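You operate a simulated robot arm through the tools that you are given. There is no shell and no other tool. Be economical: measure what you need, move in short steps, check, and stop when the job is done.

You are at the controls of a simulated robot arm. One attempt, no reset.

TASK
Grease the hub tops of the pink and the yellow gear.
Fine: load the brush at the tin; brush back in the rack. A coat counts when it lies all over at full strength: go over it till it gets no stronger.

It is judged by the outcome, as a careful person would: the job done as asked, and still so three seconds after it is handed in. It fails if anything else is knocked over, pushed out of place, dropped, spilled or broken.

THE ROBOT
A 7-joint arm with a two-finger parallel gripper, fixed in place. Base frame: the origin is at the foot of the arm, x ahead of it, y to its left, z up; the work surface is at about z = 0. Readings come in mm, degrees, newtons and seconds.
With the tool pointing down near the work surface it reaches from about 220 to 580 mm from the base axis. Its first joint turns from -66.0 to 66.0 degrees. Payload 2.5 kg.
Tool frame: the origin (TCP) lies between the finger pads and is the grasp point; the fingertips stand 23 mm ahead of it; z points along the fingers, y is the line along which they close. Largest opening 94 mm; finger width 38, thickness 10; the body of the gripper, 54 by 96 mm, starts 39 mm behind the TCP.
Orientation is that of the tool frame in the base frame, as a unit quaternion [x, y, z, w]. With the fingers straight down and closing along the base's y, the tool's x points along the base's -x, its y along +y and its z along -z.

THE INTERFACE
- The arm moves only by the tool servo_tool. Its argument "steps" is a list of rows, each a list of 3 entries, a list of its own where there are three numbers: the turn, a rotation vector about the base's x, y, z in degrees, then the shift along the base's x, y, z in mm, then the finger opening in mm, from 0 to 94. In form: [[[wx, wy, wz], [dx, dy, dz], hand], ...]. A call has 1 to 8 rows; each row shifts and turns the commanded pose from where the row before left it. A row lasts 0.2 s, in which the tool goes at most 50 mm and 8.6 degrees; a call with a longer step from one row to the next is refused whole, and so is a gripper value outside its range. A pose out of reach is approached as far as the arm can. The call stops where the force on the tool passes 40 N (or 10 N more than at its start, if that is more) or the arm is blocked; 0.2 s more then pass. Each finger travels about 108 mm/s and halts on what it meets, pressing with about 42 N; the grip force reading is that of the motor and also rises with nothing between the fingers. The clock runs only during rows and for 0.2 s after the last one: add rows that do not move to give the fingers time. The reply holds the time, the measured pose of the TCP, the force on the tool along the base axes, the opening and the grip force, in the units named above and with some noise, with the torque about the TCP (base axes, N m) and any sound that the robot's microphone picked up.
- Cameras (640 x 400 px; columns grow to the right, rows downward): "scene" is fixed at [119.1, -429.2, 547.3]; the picture's right is [0.81, -0.59, 0.00], its down [-0.34, -0.47, -0.81] and it looks along [0.48, 0.66, -0.58] (base axes); focal length 314 px, centre (320, 200). "wrist" rides on the gripper at [86, 16, -75] in the tool frame; the picture's right is [-0.18, 0.98, 0.00], its down [-0.58, -0.11, -0.81] and it looks along [-0.79, -0.15, 0.59] (tool axes); focal length 243 px, centre (320, 200). There is no depth. A picture from a camera that has moved, and an enlarged one, comes with that camera's place and axes in the base frame and with its lens. The place of the scene camera against the robot may be out by one fixed shift of up to 25 mm in any direction.
- get_image(camera): a new picture of that camera. The clock stands still meanwhile.
- zoom(camera, box): a new picture of the part [left, top, right, bottom] of that camera's present view, enlarged. The clock stands still meanwhile.
- hand_in(): hands the job in; it is judged then, once.

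Go step by step. Nothing tells you positions but the pictures and the camera data: compare them with the known pose of the tool, close in by small moves and look again before you grip or let go. The budget is 120 turns and 84 pictures, counting those below and the enlarged ones. Unless the task says otherwise, let go and move clear before handing in, and close with one line.

The tools are called after "Call:" as name(argument=value, ...) on one line, values as JSON. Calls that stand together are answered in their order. servo_tool: Moves the arm, as the interface text tells. Its arguments: {"type":"object","properties":{"steps":{"type":"array","items":{"type":"array"}}},"required":["steps"]} The other tools are called the same way: get_image (camera) takes a picture; zoom (camera, box) takes an enlarged picture of a part of a camera's view; hand_in () hands the job in.

At the start:

```text
clock: 0.0
tcp_pos: [362.3, 125.5, 342.4]
tcp_rot: [0.0, 1.0, 0.0, 0.0]
wrist_force: [-0.4, 1.0, 0.0]
torque: [-0.02, 0.0, -0.01]
opening: 94.0
grip_force: 0.0
```

scene: 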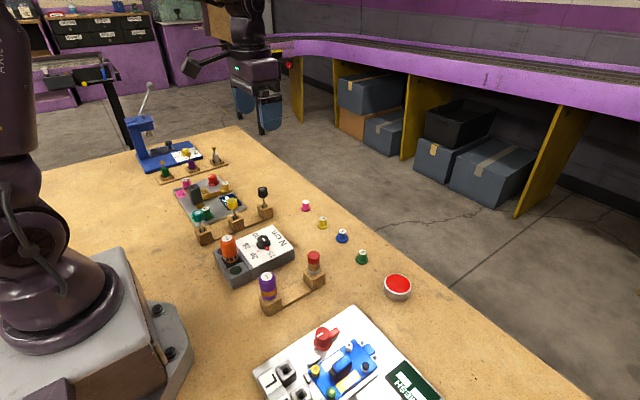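
wrist: 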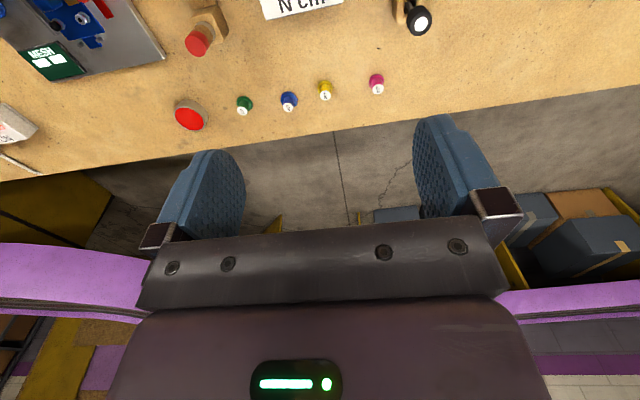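

I see a bench with a row of small gears (pink, yellow, blue, green), a red tin, and several racks of tools. I'll zoom in to identify the brush and gears.

Call:
zoom(camera="scene", box=[240, 180, 440, 310])

Call:
zoom(camera="scene", box=[130, 120, 290, 250])

Call:
zoom(camera="wrist", box=[160, 0, 440, 150])

Call:
zoom(camera="scene", box=[240, 240, 460, 400])

```text
3.08 times, centred on (340, 245) of scene
camera zoom: at [119.1, -429.2, 547.3], right [0.81, -0.59, 0.0], down [-0.34, -0.47, -0.81], along [0.48, 0.66, -0.58], focal length 967 px, centre (258, 62)
```

zoom: 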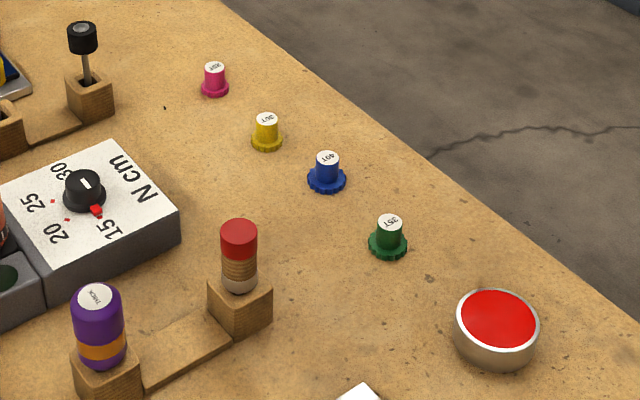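

```text
3.08 times, centred on (210, 185) of scene
camera zoom: at [119.1, -429.2, 547.3], right [0.81, -0.59, 0.0], down [-0.34, -0.47, -0.81], along [0.48, 0.66, -0.58], focal length 967 px, centre (658, 246)
```

zoom: 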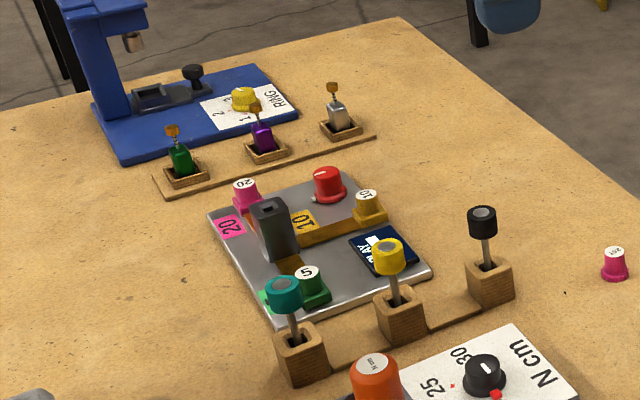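

```text
2.29 times, centred on (300, 75) of wrist
camera zoom: at [274.1, 140.4, 415.6], right [0.18, 0.98, 0.0], down [0.58, -0.11, 0.81], along [0.79, -0.15, -0.59], focal length 555 px, centre (366, 486)
```

zoom: 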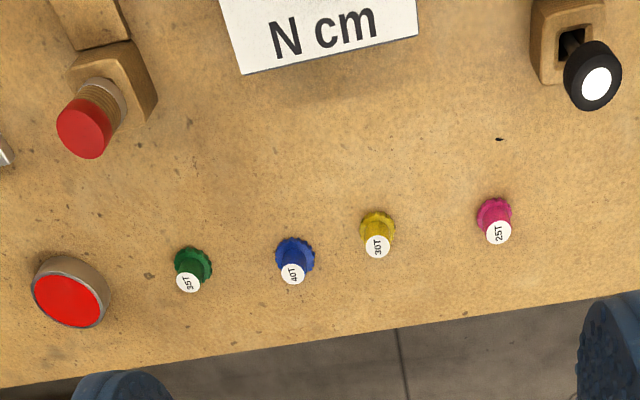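

```text
2.50 times, centred on (350, 320) of scene
camera zoom: at [119.1, -429.2, 547.3], right [0.81, -0.59, 0.0], down [-0.34, -0.47, -0.81], along [0.48, 0.66, -0.58], focal length 785 px, centre (245, -100)
```

zoom: 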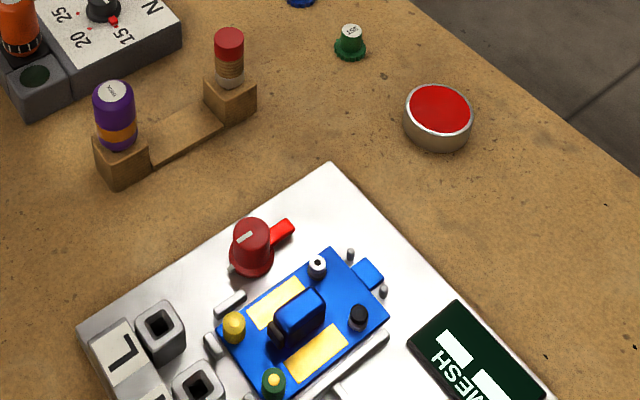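

The brush could be the purple ("THICK"?) or the red tool in the near rack, so I need to read the labels more closely.

Call:
zoom(camera="scene", box=[250, 240, 340, 320])

Call:
zoom(camera="scene", box=[150, 130, 240, 190])

Call:
zoom(camera="scene", box=[185, 175, 285, 250])

Call:
zoom(camera="wrist", box=[160, 0, 240, 60])

```text
5.00 times, centred on (295, 280) of scene
camera zoom: at [119.1, -429.2, 547.3], right [0.81, -0.59, 0.0], down [-0.34, -0.47, -0.81], along [0.48, 0.66, -0.58], focal length 1571 px, centre (445, -200)
```

zoom: 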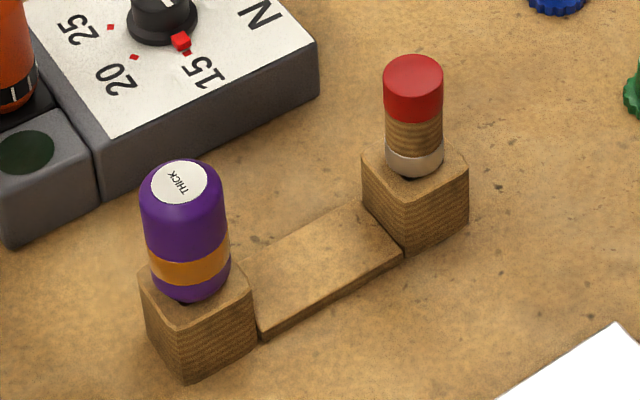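

```text
6.67 times, centred on (195, 160) of scene
camera zoom: at [119.1, -429.2, 547.3], right [0.81, -0.59, 0.0], down [-0.34, -0.47, -0.81], along [0.48, 0.66, -0.58], focal length 2094 px, centre (1153, 467)
```

zoom: 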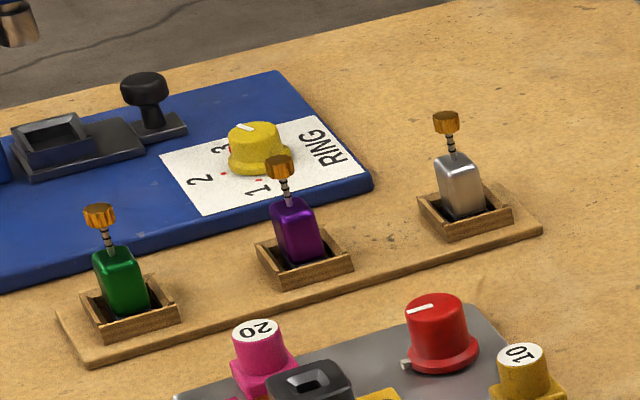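

```text
5.33 times, centred on (235, 212) of scene
camera zoom: at [119.1, -429.2, 547.3], right [0.81, -0.59, 0.0], down [-0.34, -0.47, -0.81], along [0.48, 0.66, -0.58], focal length 1676 px, centre (773, 133)
```

zoom: 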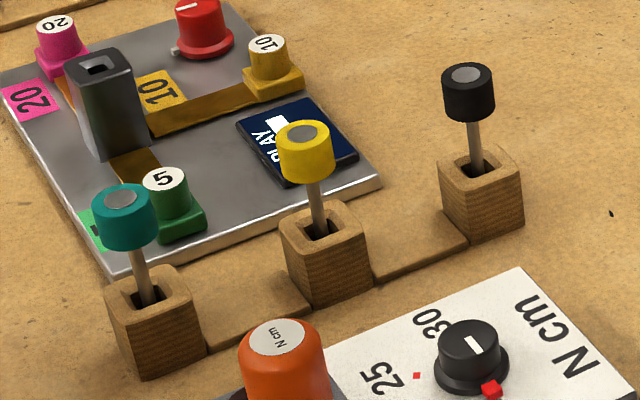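

```text
6.67 times, centred on (200, 30) of wrist
camera zoom: at [274.1, 140.4, 415.6], right [0.18, 0.98, 0.0], down [0.58, -0.11, 0.81], along [0.79, -0.15, -0.59], focal length 1618 px, centre (1120, 1333)
```

zoom: 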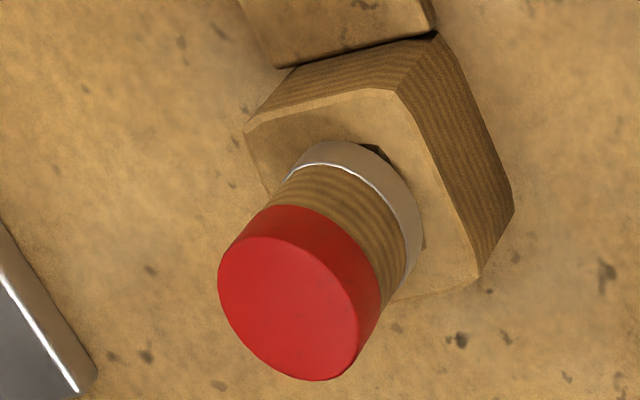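

I take the red-topped wooden stick with the metal ferrule as the brush (roughly x 378, y -42), the red tin as grease; the rack runs along x. I'll move over toward it for a closer look with the wrist camera.

Call:
servo_tool(steps=[[[0, 0, 0], [-12, -34, -16], 94], [[0, 0, 0], [-12, -34, -16], 94], [[0, 0, 0], [-12, -34, -16], 94], [[0, 0, 0], [-12, -34, -16], 70], [[0, 0, 0], [-14, -32, -18], 70], [[0, 0, 0], [0, 0, 0], 70]])

Call:
get_image(camera="wrist")

```text
clock: 1.4
tcp_pos: [300.9, -42.1, 259.5]
tcp_rot: [0.001, 1.0, 0.0, 0.0]
wrist_force: [-0.3, -0.4, -0.1]
torque: [0.01, -0.02, -0.02]
opening: 70.0
grip_force: 0.0
```

```text
73 pictures are left
camera wrist: at [211.9, -27.1, 333.2], right [0.19, 0.98, 0.0], down [0.58, -0.11, 0.81], along [0.79, -0.15, -0.59], focal length 243 px, centre (320, 200)
```

wrist: 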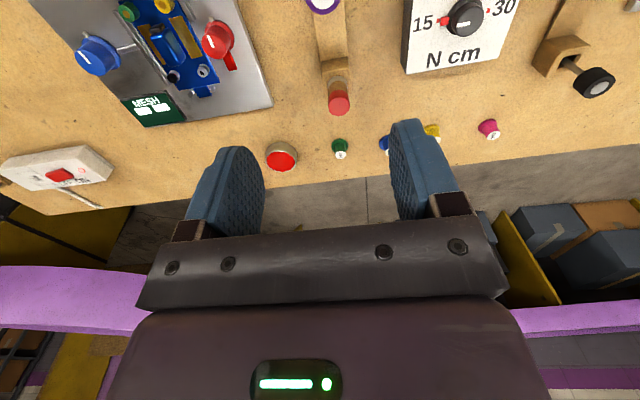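

Call:
zoom(camera="wrist", box=[230, 0, 430, 180])

Call:
zoom(camera="wrist", box=[300, 50, 380, 120])

```text
2.22 times, centred on (330, 90) of wrist
camera zoom: at [211.9, -27.1, 333.2], right [0.19, 0.98, 0.0], down [0.58, -0.11, 0.81], along [0.79, -0.15, -0.59], focal length 539 px, centre (298, 444)
```

zoom: 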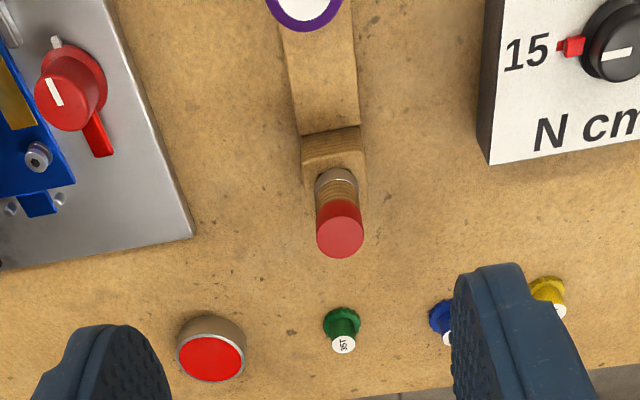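

```text
5.71 times, centred on (340, 85) of wrist
camera zoom: at [211.9, -27.1, 333.2], right [0.19, 0.98, 0.0], down [0.58, -0.11, 0.81], along [0.79, -0.15, -0.59], focal length 1386 px, centre (206, 857)
```

zoom: 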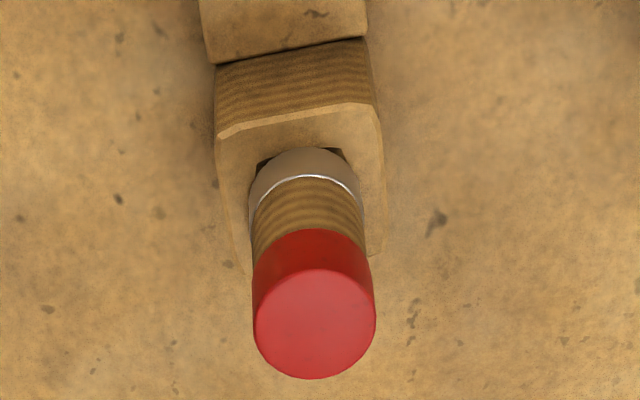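

Triangulating the two wrist views, the brush top is at about (373.5, -36, 85), with its block top near z 40. I'll go above it, then check alignment.

Call:
servo_tool(steps=[[[0, 0, 0], [24.2, 2, -30], 60], [[0, 0, 0], [24.2, 2, -30], 60], [[0, 0, 0], [24.2, 2, -30], 60], [[0, 0, 0], [0, 0, -40], 60], [[0, 0, 0], [0, 0, 0], 60]])

Call:
get_image(camera="wrist")

Call:
zoom(camera="scene", box=[240, 190, 400, 310])

```text
clock: 2.6
tcp_pos: [374.0, -38.4, 129.2]
tcp_rot: [0.001, 1.0, 0.0, -0.001]
wrist_force: [-0.7, -0.4, 0.9]
torque: [-0.01, 0.02, 0.01]
opening: 60.1
grip_force: 0.1
```

```text
70 pictures are left
camera wrist: at [285.2, -22.2, 203.3], right [0.19, 0.98, 0.0], down [0.58, -0.11, 0.81], along [0.79, -0.15, -0.59], focal length 243 px, centre (320, 200)
```

wrist: 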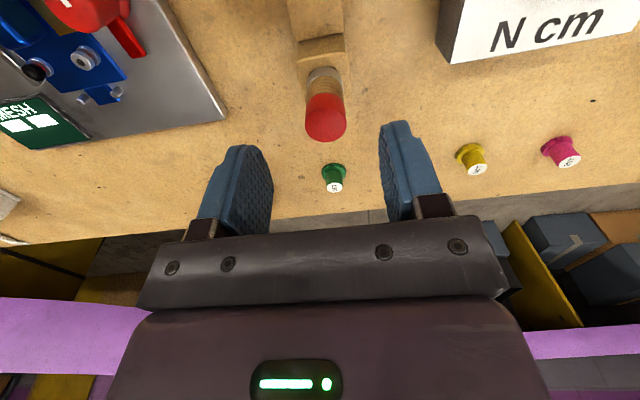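

```text
3.33 times, centred on (320, 250) of scene
camera zoom: at [119.1, -429.2, 547.3], right [0.81, -0.59, 0.0], down [-0.34, -0.47, -0.81], along [0.48, 0.66, -0.58], focal length 1047 px, centre (320, 33)
```

zoom: 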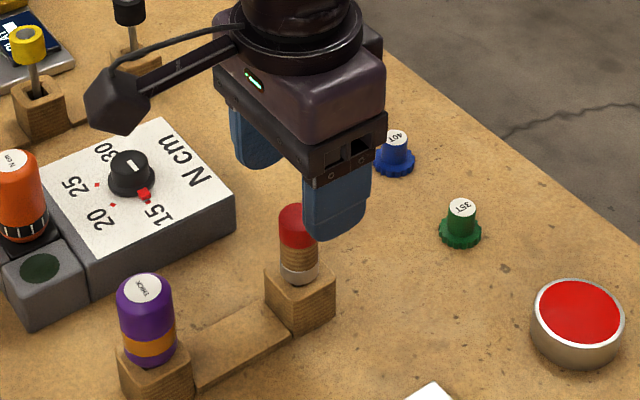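

Brush is about 3 mm toward +y of the tool. I'll correct and descend around it.

Call:
servo_tool(steps=[[[0, 0, 0], [-1, 3, -20], 60], [[0, 0, 0], [0, 0, -20], 60], [[0, 0, 0], [0, 0, -21], 60], [[0, 0, 0], [0, 0, 0], 60]])

Call:
get_image(camera="wrist")

Call:
zoom(camera="scene", box=[240, 190, 400, 310])

```text
clock: 3.6
tcp_pos: [371.6, -35.0, 69.0]
tcp_rot: [0.001, 1.0, 0.0, 0.0]
wrist_force: [-0.5, -0.4, 0.6]
torque: [0.02, 0.01, 0.02]
opening: 60.0
grip_force: 0.0
```

```text
68 pictures are left
camera wrist: at [283.4, -19.1, 142.4], right [0.18, 0.98, 0.0], down [0.58, -0.11, 0.81], along [0.79, -0.15, -0.59], focal length 243 px, centre (320, 200)
```

wrist: 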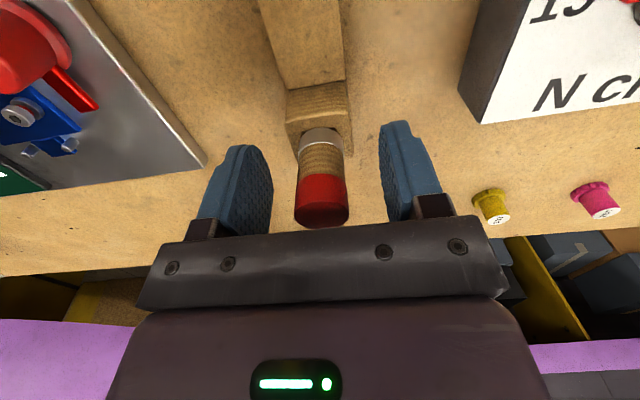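

```text
3.33 times, centred on (320, 250) of scene
camera zoom: at [119.1, -429.2, 547.3], right [0.81, -0.59, 0.0], down [-0.34, -0.47, -0.81], along [0.48, 0.66, -0.58], focal length 1047 px, centre (320, 33)
```

zoom: 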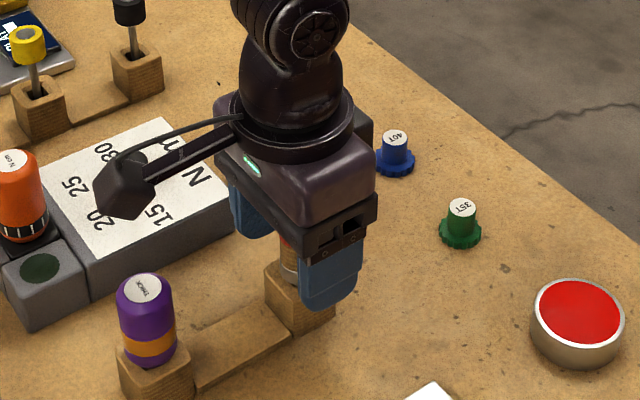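

The brush stands centred between the fingers. Closing on it.

Call:
servo_tool(steps=[[[0, 0, 0], [0, 0, 0], 40], [[0, 0, 0], [0, 0, 0], 20], [[0, 0, 0], [0, 0, 0], 10], [[0, 0, 0], [0, 0, 0], 10]])

```text
clock: 4.6
tcp_pos: [372.2, -34.8, 68.4]
tcp_rot: [0.0, 1.0, 0.0, 0.001]
wrist_force: [-0.4, -0.3, 1.0]
torque: [0.03, -0.01, -0.03]
opening: 22.3
grip_force: 41.8
```

Gripped at 22.3 mm opening. Lifting straight up slowly.

Call:
servo_tool(steps=[[[0, 0, 0], [0, 0, 15], 10], [[0, 0, 0], [0, 0, 20], 10], [[0, 0, 0], [0, 0, 30], 10], [[0, 0, 0], [0, 0, 35], 10], [[0, 0, 0], [0, 0, 0], 10]])

Call:
get_image(camera="wrist")

Call:
zoom(camera="scene", box=[240, 170, 400, 290])

```text
clock: 5.8
tcp_pos: [371.8, -33.7, 169.9]
tcp_rot: [0.001, 1.0, 0.0, 0.0]
wrist_force: [-0.4, 0.3, -0.8]
torque: [0.04, -0.02, -0.01]
opening: 22.3
grip_force: 42.1
```

```text
66 pictures are left
camera wrist: at [283.0, -18.9, 243.6], right [0.18, 0.98, 0.0], down [0.58, -0.11, 0.81], along [0.79, -0.15, -0.59], focal length 243 px, centre (320, 200)
```

wrist: 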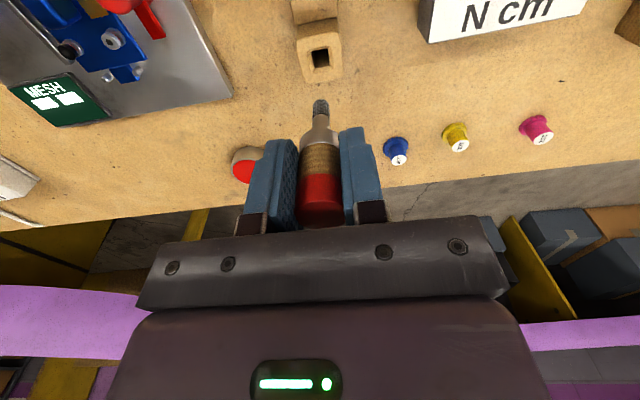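

```text
3.33 times, centred on (320, 230) of scene
camera zoom: at [119.1, -429.2, 547.3], right [0.81, -0.59, 0.0], down [-0.34, -0.47, -0.81], along [0.48, 0.66, -0.58], focal length 1047 px, centre (320, 100)
```

zoom: 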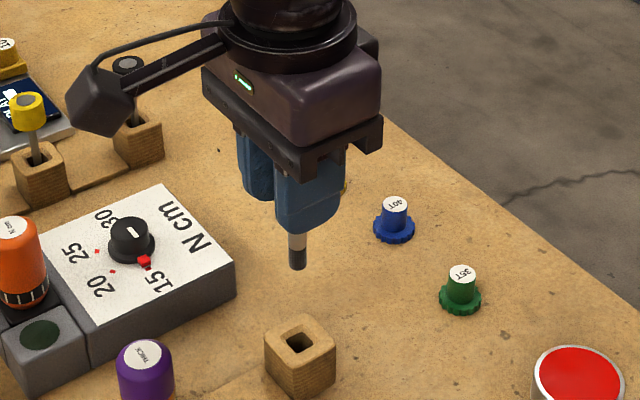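

It's the brush: dark bristles below the ferrule. I'll measure the tip, and locate the gears and tin.

Call:
zoom(camera="wrist", box=[220, 40, 420, 200])

Call:
zoom(camera="wrist", box=[370, 90, 570, 190])

```text
2.50 times, centred on (320, 120) of wrist
camera zoom: at [283.0, -18.9, 243.6], right [0.18, 0.98, 0.0], down [0.58, -0.11, 0.81], along [0.79, -0.15, -0.59], focal length 606 px, centre (320, 400)
```

zoom: 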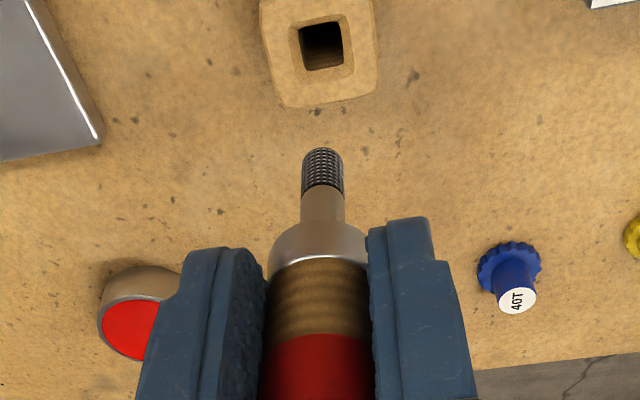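

```text
3.20 times, centred on (470, 140) of wrist
camera zoom: at [283.0, -18.9, 243.6], right [0.18, 0.98, 0.0], down [0.58, -0.11, 0.81], along [0.79, -0.15, -0.59], focal length 776 px, centre (-160, 392)
```

zoom: 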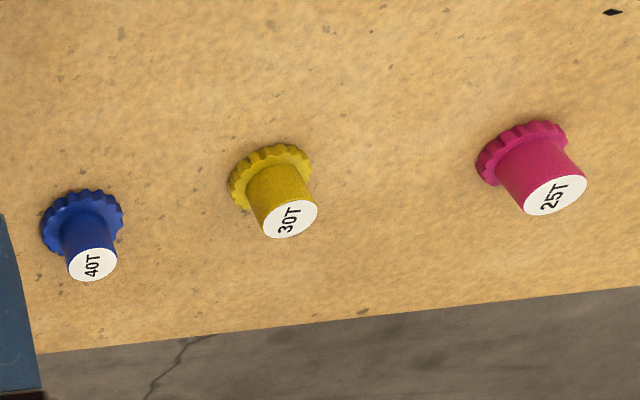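

Estimates: brush tip ~68 mm below TCP; yellow hub top (500, 106, 27), pink hub top (505, 194, 27.5), tin grease surface (504, -154, ~18). Moving above the tin with clearance.

Call:
servo_tool(steps=[[[0, 0, 0], [26.5, -24, -8], 10], [[0, 0, 0], [26.5, -24, -10], 10], [[0, 0, 0], [26.5, -24, -12], 10], [[0, 0, 0], [26.5, -24, -12], 10], [[0, 0, 0], [26.5, -24, -12], 10], [[0, 0, 0], [0, 0, 0], 10]])

Call:
get_image(camera="wrist")

Call:
zoom(camera="scene", box=[340, 220, 460, 320])

```text
clock: 7.2
tcp_pos: [503.9, -155.8, 114.8]
tcp_rot: [0.0, 1.0, 0.0, 0.0]
wrist_force: [-0.3, 0.0, 0.4]
torque: [0.0, -0.04, -0.06]
opening: 22.1
grip_force: 41.9
```

```text
62 pictures are left
camera wrist: at [415.7, -138.9, 188.9], right [0.18, 0.98, 0.0], down [0.58, -0.11, 0.81], along [0.79, -0.15, -0.59], focal length 243 px, centre (320, 200)
```

wrist: 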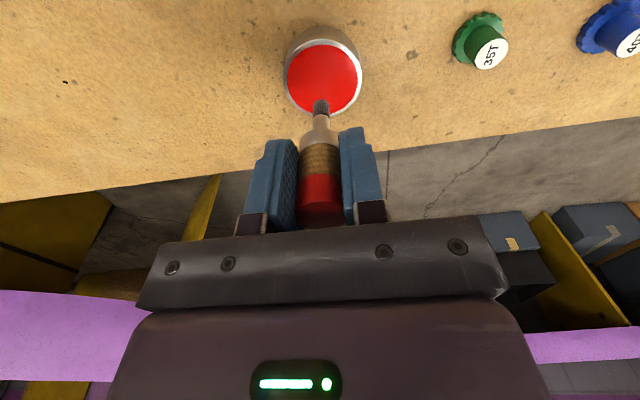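

```text
4.00 times, centred on (400, 270) of scene
camera zoom: at [119.1, -429.2, 547.3], right [0.81, -0.59, 0.0], down [-0.34, -0.47, -0.81], along [0.48, 0.66, -0.58], focal length 1257 px, centre (0, -80)
```

zoom: 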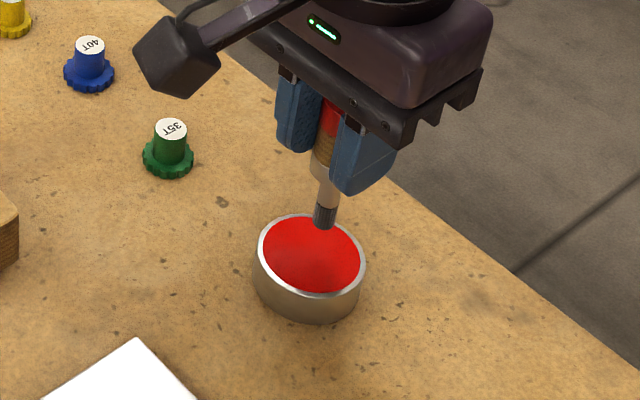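

Tip hangs over the tin's middle. Descending gently.

Call:
servo_tool(steps=[[[0, 0, 0], [-1, 1.5, -15], 10], [[0, 0, 0], [0, 0, -8], 10], [[0, 0, 0], [0, 0, -4], 10], [[0, 0, 0], [0, 0, -2], 10], [[0, 0, 0], [0, 0, 0], 10]])

Call:
zoom(camera="scene", box=[340, 220, 460, 320])

Call:
zoom(camera="wrist", box=[260, 40, 380, 130])

```text
clock: 8.4
tcp_pos: [505.4, -153.1, 90.1]
tcp_rot: [0.0, 1.0, -0.001, 0.005]
wrist_force: [-4.9, 3.2, 34.0]
torque: [0.36, 0.11, 0.02]
opening: 22.0
grip_force: 42.1
```

```text
4.00 times, centred on (400, 270) of scene
camera zoom: at [118.9, -429.2, 547.5], right [0.81, -0.59, 0.0], down [-0.34, -0.47, -0.81], along [0.48, 0.66, -0.58], focal length 1257 px, centre (0, -80)
```

zoom: 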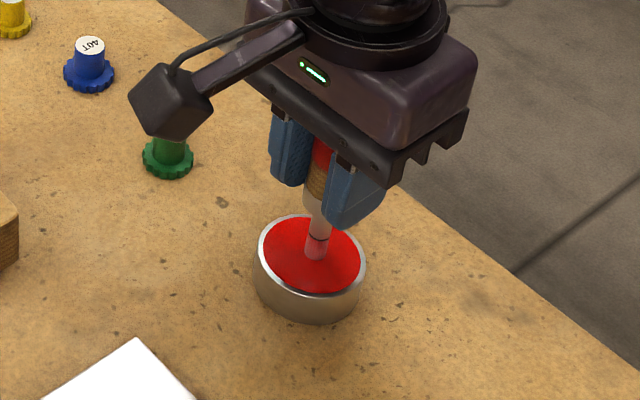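

```text
4.44 times, centred on (320, 85) of wrist
camera zoom: at [416.7, -137.3, 162.0], right [0.18, 0.98, 0.0], down [0.57, -0.11, 0.81], along [0.8, -0.15, -0.58], focal length 1078 px, centre (320, 711)
```

zoom: 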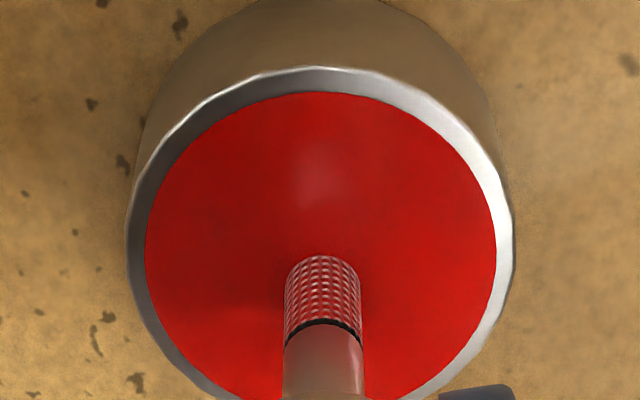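

Contact at TCP z about 90 (34 N) and the bristles have turned red — loaded. I'll raise a bit and check.

Call:
servo_tool(steps=[[[0, 0, 0], [0, 0, 4], 10], [[0, 0, 0], [0, 0, 10], 10], [[0, 0, 0], [0, 0, 25], 10], [[0, 0, 0], [0, 0, 0], 10]])

Call:
zoom(camera="wrist", box=[260, 40, 380, 210])

Call:
zoom(camera="scene", box=[340, 200, 460, 300])

```text
clock: 9.4
tcp_pos: [502.4, -153.5, 124.7]
tcp_rot: [0.002, 1.0, 0.0, -0.001]
wrist_force: [0.5, 0.3, -0.1]
torque: [0.04, 0.0, 0.01]
opening: 22.2
grip_force: 42.1
```

```text
2.35 times, centred on (320, 125) of wrist
camera zoom: at [414.9, -137.1, 198.3], right [0.18, 0.98, 0.0], down [0.58, -0.11, 0.81], along [0.79, -0.15, -0.59], focal length 571 px, centre (320, 376)
```

zoom: 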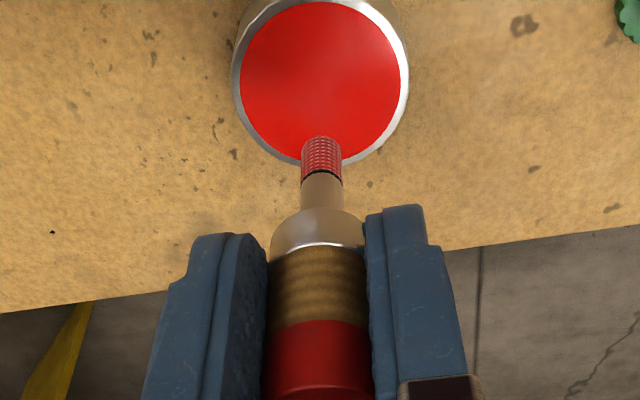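

```text
4.00 times, centred on (400, 250) of scene
camera zoom: at [119.1, -429.2, 547.3], right [0.81, -0.59, 0.0], down [-0.34, -0.47, -0.81], along [0.48, 0.66, -0.58], focal length 1257 px, centre (0, 0)
```

zoom: 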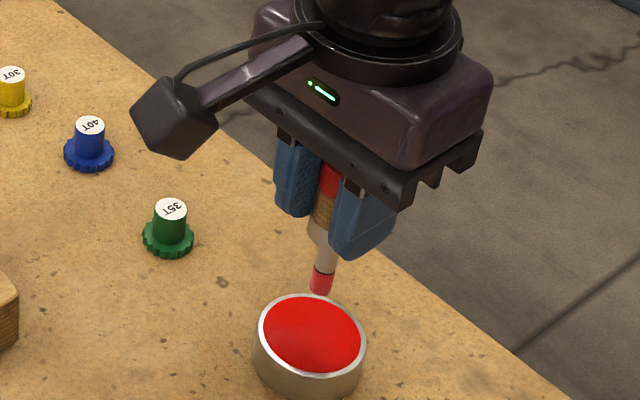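

Loaded, tin unmoved. Travelling above the gears to over the yellow one.

Call:
servo_tool(steps=[[[0, 0, 0], [0, 43, 0], 10], [[0, 0, 0], [0, 43, 0], 10], [[0, 0, 0], [0, 43, 0], 10], [[0, 0, 0], [0, 43, 0], 10], [[0, 0, 0], [-1, 43, 0], 10], [[0, 0, 0], [-1, 44, 0], 10], [[0, 0, 0], [0, 0, -10], 10], [[0, 0, 0], [0, 0, 0], 10]])

Call:
get_image(camera="wrist")

Call:
zoom(camera="wrist", box=[270, 40, 370, 120])

Call:
zoom(camera="scene", box=[270, 160, 370, 240])

```text
clock: 11.2
tcp_pos: [501.8, 106.3, 114.4]
tcp_rot: [0.0, 1.0, 0.0, -0.001]
wrist_force: [0.3, 0.2, -0.5]
torque: [-0.01, 0.01, 0.01]
opening: 22.3
grip_force: 41.7
```

```text
56 pictures are left
camera wrist: at [413.5, 122.4, 188.2], right [0.19, 0.98, 0.0], down [0.58, -0.11, 0.81], along [0.79, -0.15, -0.59], focal length 243 px, centre (320, 200)
```

wrist: 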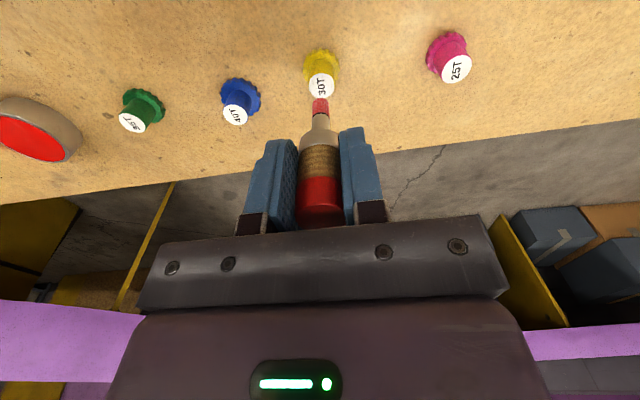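

```text
5.00 times, centred on (320, 80) of wrist
camera zoom: at [413.5, 122.4, 188.2], right [0.19, 0.98, 0.0], down [0.58, -0.11, 0.81], along [0.79, -0.15, -0.59], focal length 1213 px, centre (320, 800)
```

zoom: 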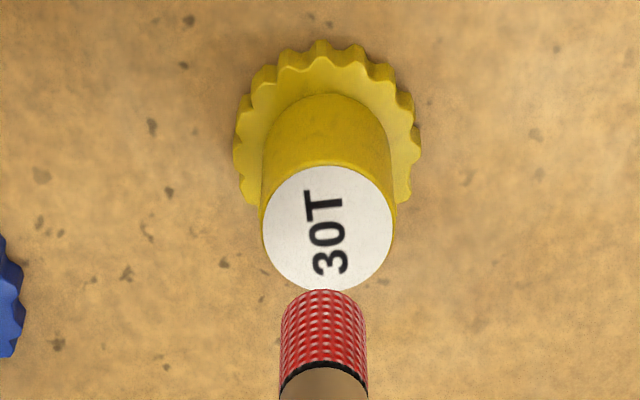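

```text
5.00 times, centred on (320, 200) of scene
camera zoom: at [119.1, -429.2, 547.3], right [0.81, -0.59, 0.0], down [-0.34, -0.47, -0.81], along [0.48, 0.66, -0.58], focal length 1571 px, centre (320, 200)
```

zoom: 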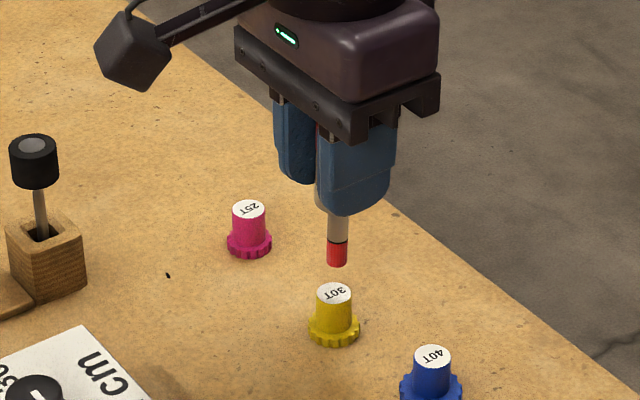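

Yellow hub top centre is about (500, 107, 27), 18 mm across. Aligning and lowering gently to find contact.

Call:
servo_tool(steps=[[[0, 0, 0], [-2.3, 0.5, -9], 10], [[0, 0, 0], [0, 0, -4], 10], [[0, 0, 0], [0, 0, 0], 10]])

Call:
zoom(camera="wrist", box=[270, 40, 370, 120])

```text
clock: 12.0
tcp_pos: [499.6, 106.5, 101.1]
tcp_rot: [0.001, 1.0, 0.0, 0.0]
wrist_force: [0.3, -0.4, -0.3]
torque: [0.02, 0.01, -0.02]
opening: 22.2
grip_force: 42.3
```

```text
5.00 times, centred on (320, 80) of wrist
camera zoom: at [411.2, 122.4, 175.5], right [0.18, 0.98, 0.0], down [0.58, -0.11, 0.81], along [0.79, -0.15, -0.59], focal length 1213 px, centre (320, 800)
```

zoom: 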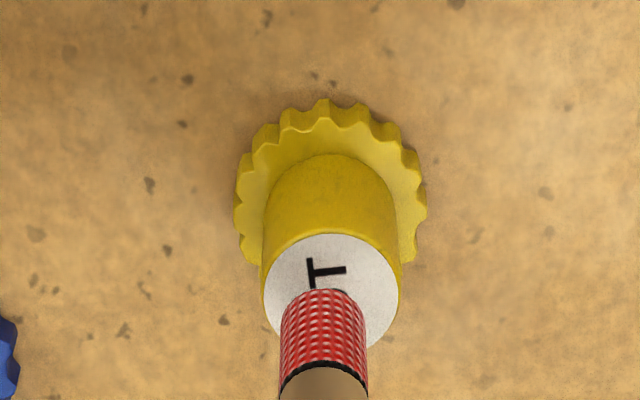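

Nearly in contact and slightly left of centre; nudging +0.8 mm in y and lowering in small steps.

Call:
servo_tool(steps=[[[0, 0, 0], [0, 0.8, -1.5], 10], [[0, 0, 0], [0, 0, -1], 10], [[0, 0, 0], [0, 0, 0], 10]])

```text
clock: 12.8
tcp_pos: [498.5, 106.8, 100.0]
tcp_rot: [0.0, 1.0, 0.0, 0.0]
wrist_force: [0.2, 0.5, -0.3]
torque: [0.02, -0.02, 0.01]
opening: 22.2
grip_force: 42.1
```

Call:
servo_tool(steps=[[[0, 0, 0], [0.7, 0, -1], 10], [[0, 0, 0], [0, 0, -1], 10], [[0, 0, 0], [0, 0, 0], 10]])

Call:
zoom(camera="wrist", box=[270, 40, 370, 120])

```text
clock: 13.6
tcp_pos: [501.2, 107.4, 97.9]
tcp_rot: [-0.001, 1.0, 0.0, 0.0]
wrist_force: [0.1, 0.8, -0.3]
torque: [-0.02, -0.02, 0.0]
opening: 22.0
grip_force: 42.2
```

```text
5.00 times, centred on (320, 80) of wrist
camera zoom: at [411.5, 123.1, 170.9], right [0.18, 0.98, 0.0], down [0.58, -0.11, 0.81], along [0.79, -0.15, -0.59], focal length 1213 px, centre (320, 800)
```

zoom: 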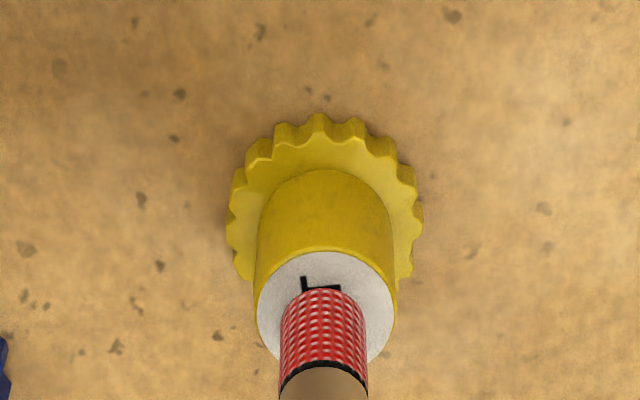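

Call:
servo_tool(steps=[[[0, 0, 0], [0, 0, -1], 10], [[0, 0, 0], [0, 0, 0], 10]])

Call:
servo_tool(steps=[[[0, 0, 0], [0, 0, -1], 10], [[0, 0, 0], [0, 0, 0], 10]])

```text
clock: 14.2
tcp_pos: [500.1, 107.1, 96.1]
tcp_rot: [0.0, 1.0, 0.0, 0.0]
wrist_force: [0.2, 0.5, 0.0]
torque: [-0.01, 0.0, 0.01]
opening: 22.3
grip_force: 41.4
```

```text
clock: 14.8
tcp_pos: [499.8, 108.1, 95.6]
tcp_rot: [0.0, 1.0, 0.0, 0.0]
wrist_force: [0.6, 1.0, 0.4]
torque: [-0.02, 0.02, 0.0]
opening: 21.8
grip_force: 41.8
```

Call:
servo_tool(steps=[[[0, 0, 0], [0, 0, -0.7], 10], [[0, 0, 0], [0, 0, 0], 10]])

Call:
zoom(camera="wrist", box=[270, 40, 370, 120])

```text
clock: 15.4
tcp_pos: [498.4, 106.3, 94.1]
tcp_rot: [0.0, 1.0, 0.001, 0.001]
wrist_force: [-0.1, -0.2, -0.3]
torque: [0.0, -0.02, 0.02]
opening: 21.9
grip_force: 42.0
```

```text
5.00 times, centred on (320, 80) of wrist
camera zoom: at [411.3, 123.1, 168.1], right [0.18, 0.98, 0.0], down [0.58, -0.11, 0.81], along [0.79, -0.15, -0.59], focal length 1213 px, centre (320, 800)
```

zoom: 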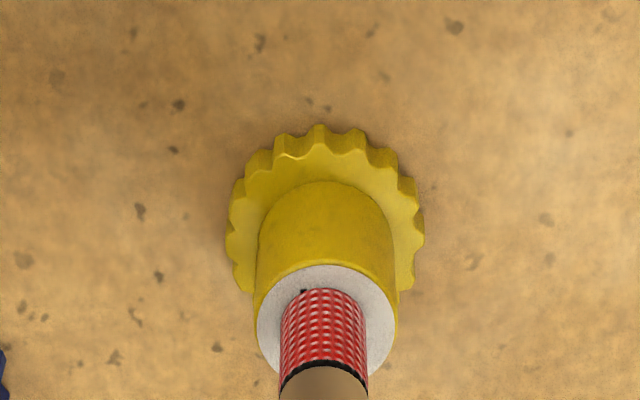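

Call:
servo_tool(steps=[[[0, 0, 0], [1, 0, -1], 10], [[0, 0, 0], [0, 0, 0], 10]])

Call:
servo_tool(steps=[[[0, 0, 0], [1, 0, -0.8], 10], [[0, 0, 0], [0, 0, 0], 10]])

Call:
zoom(camera="wrist", box=[270, 40, 370, 120])

```text
clock: 16.0
tcp_pos: [500.2, 107.1, 94.2]
tcp_rot: [0.0, 1.0, 0.0, 0.0]
wrist_force: [-0.7, 1.2, 2.9]
torque: [0.02, 0.06, 0.06]
opening: 22.0
grip_force: 42.1
```

```text
clock: 16.6
tcp_pos: [501.0, 106.3, 93.5]
tcp_rot: [0.0, 1.0, 0.0, 0.001]
wrist_force: [-1.0, 0.4, 7.5]
torque: [0.0, 0.1, -0.01]
opening: 22.2
grip_force: 42.5
```

```text
5.00 times, centred on (320, 80) of wrist
camera zoom: at [413.7, 123.0, 166.7], right [0.18, 0.98, 0.0], down [0.58, -0.11, 0.81], along [0.79, -0.15, -0.59], focal length 1213 px, centre (320, 800)
```

zoom: 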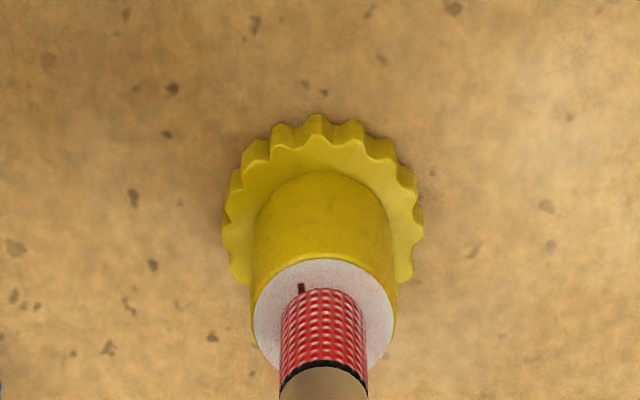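

Contact found (7.5 N) and the whole top is getting pinkish. I'll lift to see how the coat looks.

Call:
servo_tool(steps=[[[0, 0, 0], [0, 0, 3], 10], [[0, 0, 0], [0, 0, 10], 10], [[0, 0, 0], [0, 0, 0], 10]])

Call:
zoom(camera="wrist", box=[270, 40, 370, 120])

```text
clock: 17.4
tcp_pos: [500.9, 107.7, 105.9]
tcp_rot: [0.0, 1.0, 0.0, 0.001]
wrist_force: [0.0, -0.7, -0.2]
torque: [-0.05, 0.03, 0.0]
opening: 22.3
grip_force: 42.3
```

```text
5.00 times, centred on (320, 80) of wrist
camera zoom: at [413.4, 122.9, 179.2], right [0.18, 0.98, 0.0], down [0.58, -0.11, 0.81], along [0.79, -0.15, -0.59], focal length 1213 px, centre (320, 800)
```

zoom: 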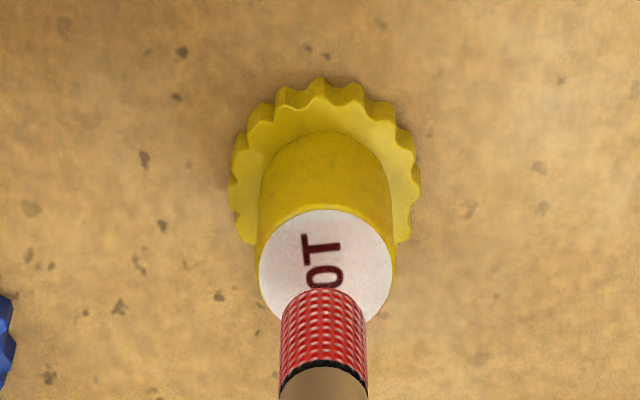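

The coat shows as an even faint tint, so it builds up with brushing; gear unmoved. I'll go back down lightly and stroke in a small loop.

Call:
servo_tool(steps=[[[0, 0, 0], [0, 0.3, -9], 10], [[0, 0, 0], [0, 0, -3.2], 10], [[0, 0, 0], [3, 0, 0], 10], [[0, 0, 0], [-3, 3, 0], 10], [[0, 0, 0], [-3, -3, 0], 10], [[0, 0, 0], [3, -3, 0], 10], [[0, 0, 0], [3, 3, 0], 10], [[0, 0, 0], [-3, 0, 0], 10]])

Call:
zoom(camera="wrist", box=[270, 40, 370, 120])

```text
clock: 19.2
tcp_pos: [501.4, 108.4, 91.9]
tcp_rot: [0.001, 1.0, 0.0, 0.001]
wrist_force: [1.7, 0.0, 3.6]
torque: [-0.06, -0.11, 0.02]
opening: 22.1
grip_force: 41.9
```

```text
5.00 times, centred on (320, 80) of wrist
camera zoom: at [413.7, 123.7, 167.0], right [0.18, 0.98, 0.0], down [0.58, -0.11, 0.81], along [0.79, -0.15, -0.59], focal length 1213 px, centre (320, 800)
```

zoom: 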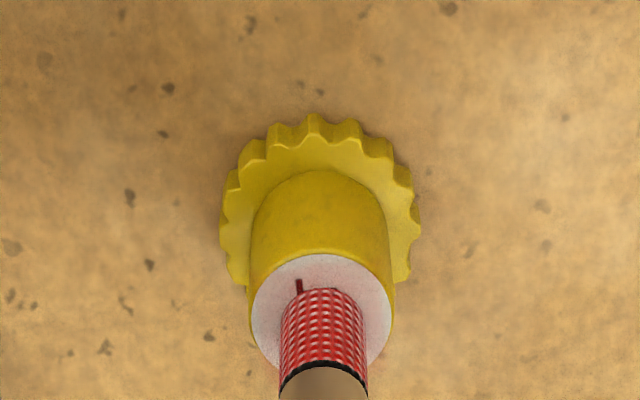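

Slightly stronger; gear steady. More loops, a touch wider.

Call:
servo_tool(steps=[[[0, 0, 0], [4, -0.5, -0.3], 10], [[0, 0, 0], [-4, 4, 0], 10], [[0, 0, 0], [-4, -4, 0], 10], [[0, 0, 0], [4, -4, 0], 10], [[0, 0, 0], [4, 4, 0], 10], [[0, 0, 0], [-4, 4, 0], 10], [[0, 0, 0], [-4, -4, 0], 10], [[0, 0, 0], [4, 0, 0], 10]])

Call:
servo_tool(steps=[[[0, 0, 0], [4, 0, 0], 10], [[0, 0, 0], [-4, 4, 0], 10], [[0, 0, 0], [-4, -4, 0], 10], [[0, 0, 0], [4, -4, 0], 10], [[0, 0, 0], [4, 4, 0], 10], [[0, 0, 0], [-4, 4, 0], 10], [[0, 0, 0], [0, -8, 0], 10], [[0, 0, 0], [0, 4, 0], 10]])

Call:
zoom(camera="wrist", box=[270, 40, 370, 120])

```text
clock: 21.0
tcp_pos: [500.7, 106.9, 93.8]
tcp_rot: [0.0, 1.0, 0.0, 0.0]
wrist_force: [0.0, -0.6, 1.0]
torque: [0.04, 0.02, 0.0]
opening: 22.4
grip_force: 42.0
```

```text
clock: 22.8
tcp_pos: [502.1, 106.1, 93.2]
tcp_rot: [0.001, 1.0, 0.0, 0.0]
wrist_force: [0.0, -1.2, 0.4]
torque: [0.0, -0.01, 0.01]
opening: 22.1
grip_force: 42.0
```

```text
5.00 times, centred on (320, 80) of wrist
camera zoom: at [413.8, 122.9, 167.3], right [0.18, 0.98, 0.0], down [0.58, -0.11, 0.81], along [0.79, -0.15, -0.59], focal length 1213 px, centre (320, 800)
```

zoom: 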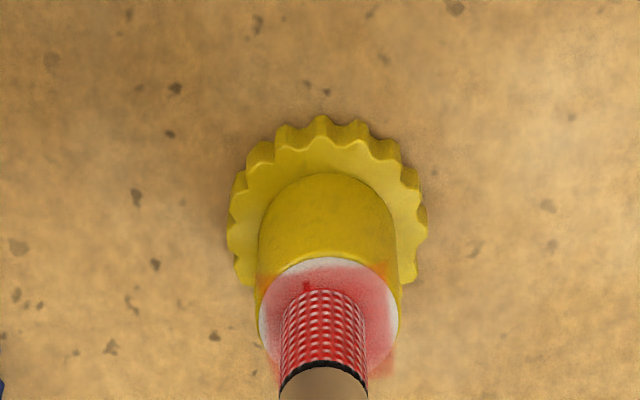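

Now clearly red, but there may be smears at the rim; lifting aside to inspect.

Call:
servo_tool(steps=[[[0, 0, 0], [0, 0, 5], 10], [[0, 0, 0], [0, 0, 15], 10], [[0, 0, 0], [25, 0, 5], 10], [[0, 0, 0], [0, 0, 0], 10]])

Call:
zoom(camera="wrist", box=[280, 0, 360, 80])

Call:
zoom(camera="scene", box=[300, 195, 350, 235])

```text
clock: 23.8
tcp_pos: [527.0, 106.4, 118.5]
tcp_rot: [0.0, 1.0, 0.0, 0.0]
wrist_force: [0.5, 0.7, -0.2]
torque: [0.04, -0.01, -0.03]
opening: 22.0
grip_force: 41.8
```

```text
5.00 times, centred on (320, 40) of wrist
camera zoom: at [438.9, 123.2, 192.2], right [0.18, 0.98, 0.0], down [0.58, -0.11, 0.81], along [0.79, -0.15, -0.59], focal length 1213 px, centre (320, 1000)
```

zoom: 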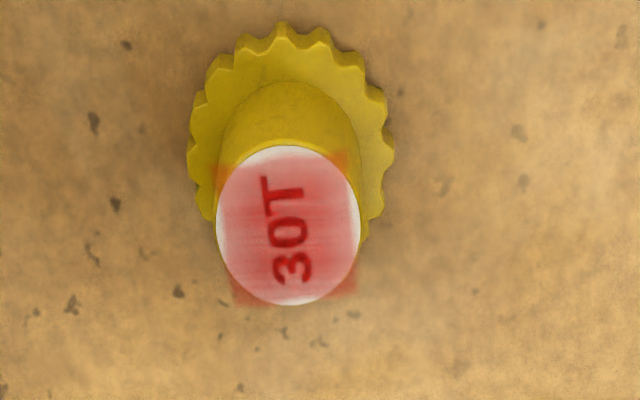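

```text
10.00 times, centred on (325, 215) of scene
camera zoom: at [119.1, -429.2, 547.3], right [0.81, -0.59, 0.0], down [-0.34, -0.47, -0.81], along [0.48, 0.66, -0.58], focal length 3142 px, centre (270, 50)
```

zoom: 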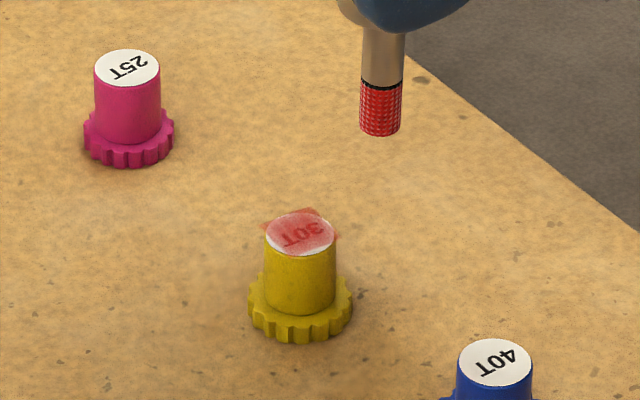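

The coat is a patch on the top, still translucent with some streaks; gear in place. Back down for a raster of strokes at slightly more pressure.

Call:
servo_tool(steps=[[[0, 0, 0], [-26, 1, -6], 10], [[0, 0, 0], [0, 0, -16], 10], [[0, 0, 0], [0, 0, -3.8], 10], [[0, 0, 0], [0, 0, 0], 10]])

Call:
servo_tool(steps=[[[0, 0, 0], [-4, -4, 0], 10], [[0, 0, 0], [8, 0, 0], 10], [[0, 0, 0], [0, 3, 0], 10], [[0, 0, 0], [-8, 0, 0], 10], [[0, 0, 0], [0, 3, 0], 10], [[0, 0, 0], [8, 0, 0], 10], [[0, 0, 0], [0, 2, 0], 10], [[0, 0, 0], [-8, 0, 0], 10]])

Call:
servo_tool(steps=[[[0, 0, 0], [0, -8, 0], 10], [[0, 0, 0], [3, 0, 0], 10], [[0, 0, 0], [0, 8, 0], 10], [[0, 0, 0], [3, 0, 0], 10], [[0, 0, 0], [0, -8, 0], 10], [[0, 0, 0], [2, 0, 0], 10], [[0, 0, 0], [0, 8, 0], 10], [[0, 0, 0], [-4, -4, 0], 10]])

Call:
zoom(camera="wrist", box=[270, 40, 370, 120])

```text
clock: 24.8
tcp_pos: [501.1, 108.2, 94.1]
tcp_rot: [0.0, 1.0, 0.0, 0.002]
wrist_force: [-0.6, -1.2, 4.6]
torque: [0.0, 0.06, 0.01]
opening: 22.4
grip_force: 41.9
```

```text
clock: 26.6
tcp_pos: [498.0, 111.7, 91.6]
tcp_rot: [0.0, 1.0, 0.001, 0.001]
wrist_force: [0.9, -0.6, 5.1]
torque: [-0.02, -0.14, -0.01]
opening: 22.3
grip_force: 41.4
```

```text
clock: 28.4
tcp_pos: [501.2, 108.9, 92.5]
tcp_rot: [0.0, 1.0, 0.001, 0.0]
wrist_force: [1.2, 0.6, 4.2]
torque: [0.05, -0.15, 0.0]
opening: 22.1
grip_force: 42.1
```

```text
5.00 times, centred on (320, 80) of wrist
camera zoom: at [412.5, 124.3, 166.4], right [0.18, 0.98, 0.0], down [0.58, -0.11, 0.81], along [0.79, -0.15, -0.59], focal length 1213 px, centre (320, 800)
```

zoom: 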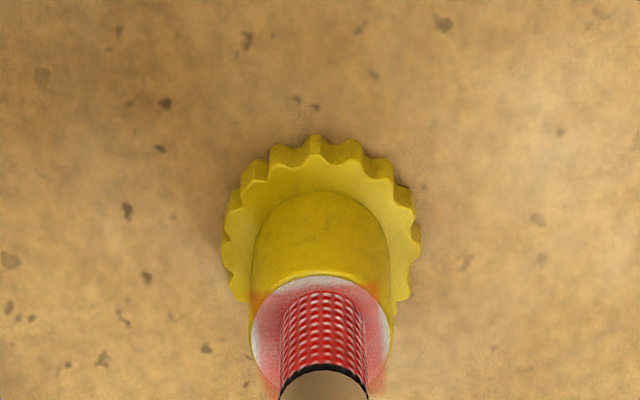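

Gear unmoved at about (500.7, 107.5); the tip seems ~2.5 mm short in x and 1 mm over in y, so I shift and repeat the raster.

Call:
servo_tool(steps=[[[0, 0, 0], [-1.5, -5, 0], 10], [[0, 0, 0], [8, 0, 0], 10], [[0, 0, 0], [0, 3, 0], 10], [[0, 0, 0], [-8, 0, 0], 10], [[0, 0, 0], [0, 3, 0], 10], [[0, 0, 0], [8, 0, 0], 10], [[0, 0, 0], [0, 2, 0], 10], [[0, 0, 0], [-8, 0, 0], 10]])

Call:
servo_tool(steps=[[[0, 0, 0], [0, -8, 0], 10], [[0, 0, 0], [3, 0, 0], 10], [[0, 0, 0], [0, 8, 0], 10], [[0, 0, 0], [3, 0, 0], 10], [[0, 0, 0], [0, -8, 0], 10], [[0, 0, 0], [2, 0, 0], 10], [[0, 0, 0], [0, 8, 0], 10], [[0, 0, 0], [-4, -4, 0], 10]])

Call:
servo_tool(steps=[[[0, 0, 0], [0, 0, 8], 10], [[0, 0, 0], [0, 0, 14], 10], [[0, 0, 0], [25, 0, 5], 10], [[0, 0, 0], [0, 0, 0], 10]])

Call:
zoom(camera="wrist", box=[280, 0, 360, 80])

```text
clock: 30.2
tcp_pos: [499.5, 112.0, 93.5]
tcp_rot: [0.0, 1.0, 0.0, 0.001]
wrist_force: [2.2, -0.4, 2.8]
torque: [0.0, -0.1, 0.01]
opening: 22.1
grip_force: 42.3
```

```text
clock: 32.0
tcp_pos: [503.1, 107.1, 92.9]
tcp_rot: [0.0, 1.0, 0.0, 0.0]
wrist_force: [-0.9, 0.8, 0.5]
torque: [0.05, 0.04, -0.01]
opening: 22.0
grip_force: 41.7
```

```text
clock: 33.0
tcp_pos: [528.0, 106.8, 119.5]
tcp_rot: [0.0, 1.0, 0.0, 0.0]
wrist_force: [0.8, -0.1, 0.2]
torque: [-0.02, -0.03, 0.02]
opening: 21.9
grip_force: 42.0
```

```text
5.00 times, centred on (320, 40) of wrist
camera zoom: at [439.9, 123.2, 193.8], right [0.18, 0.98, 0.0], down [0.58, -0.11, 0.81], along [0.79, -0.15, -0.59], focal length 1213 px, centre (320, 1000)
```

zoom: 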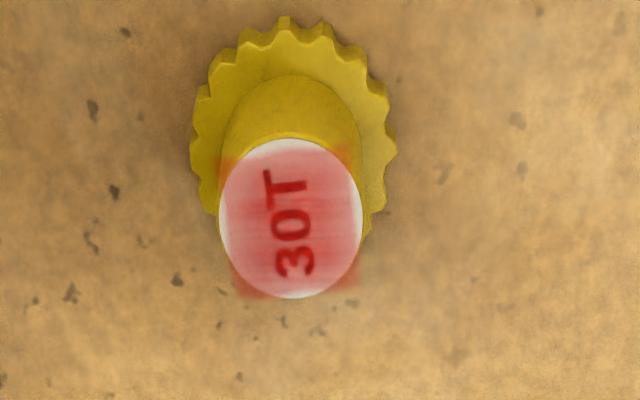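

Strength barely grew, and the near edge band is paler — the brush may be running dry. Let me look at the brush.

Call:
zoom(camera="wrist", box=[295, 90, 345, 130])

Call:
zoom(camera="scene", box=[300, 195, 350, 235])

```text
10.00 times, centred on (320, 110) of wrist
camera zoom: at [439.9, 123.2, 193.8], right [0.18, 0.98, 0.0], down [0.58, -0.11, 0.81], along [0.79, -0.15, -0.59], focal length 2426 px, centre (320, 1100)
```

zoom: 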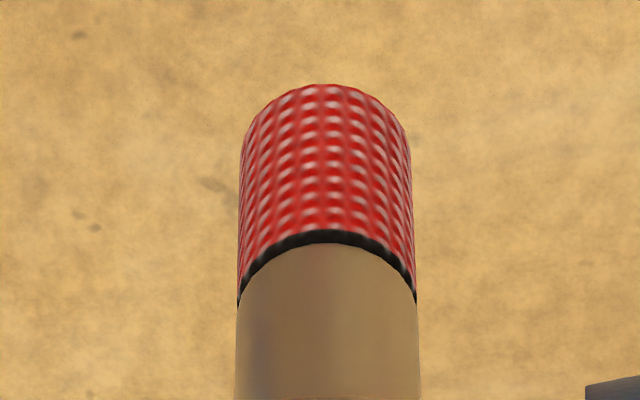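

```text
10.00 times, centred on (325, 215) of scene
camera zoom: at [119.1, -429.2, 547.3], right [0.81, -0.59, 0.0], down [-0.34, -0.47, -0.81], along [0.48, 0.66, -0.58], focal length 3142 px, centre (270, 50)
```

zoom: 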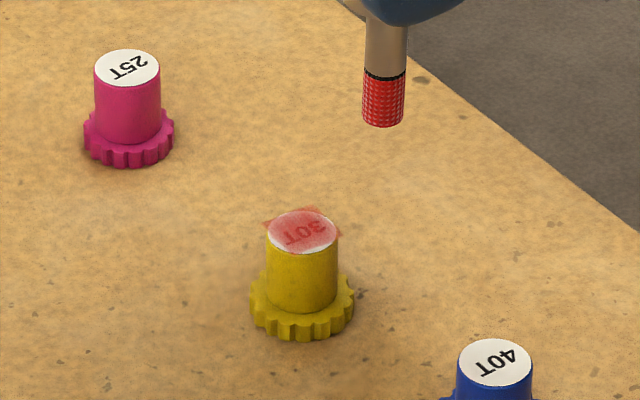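

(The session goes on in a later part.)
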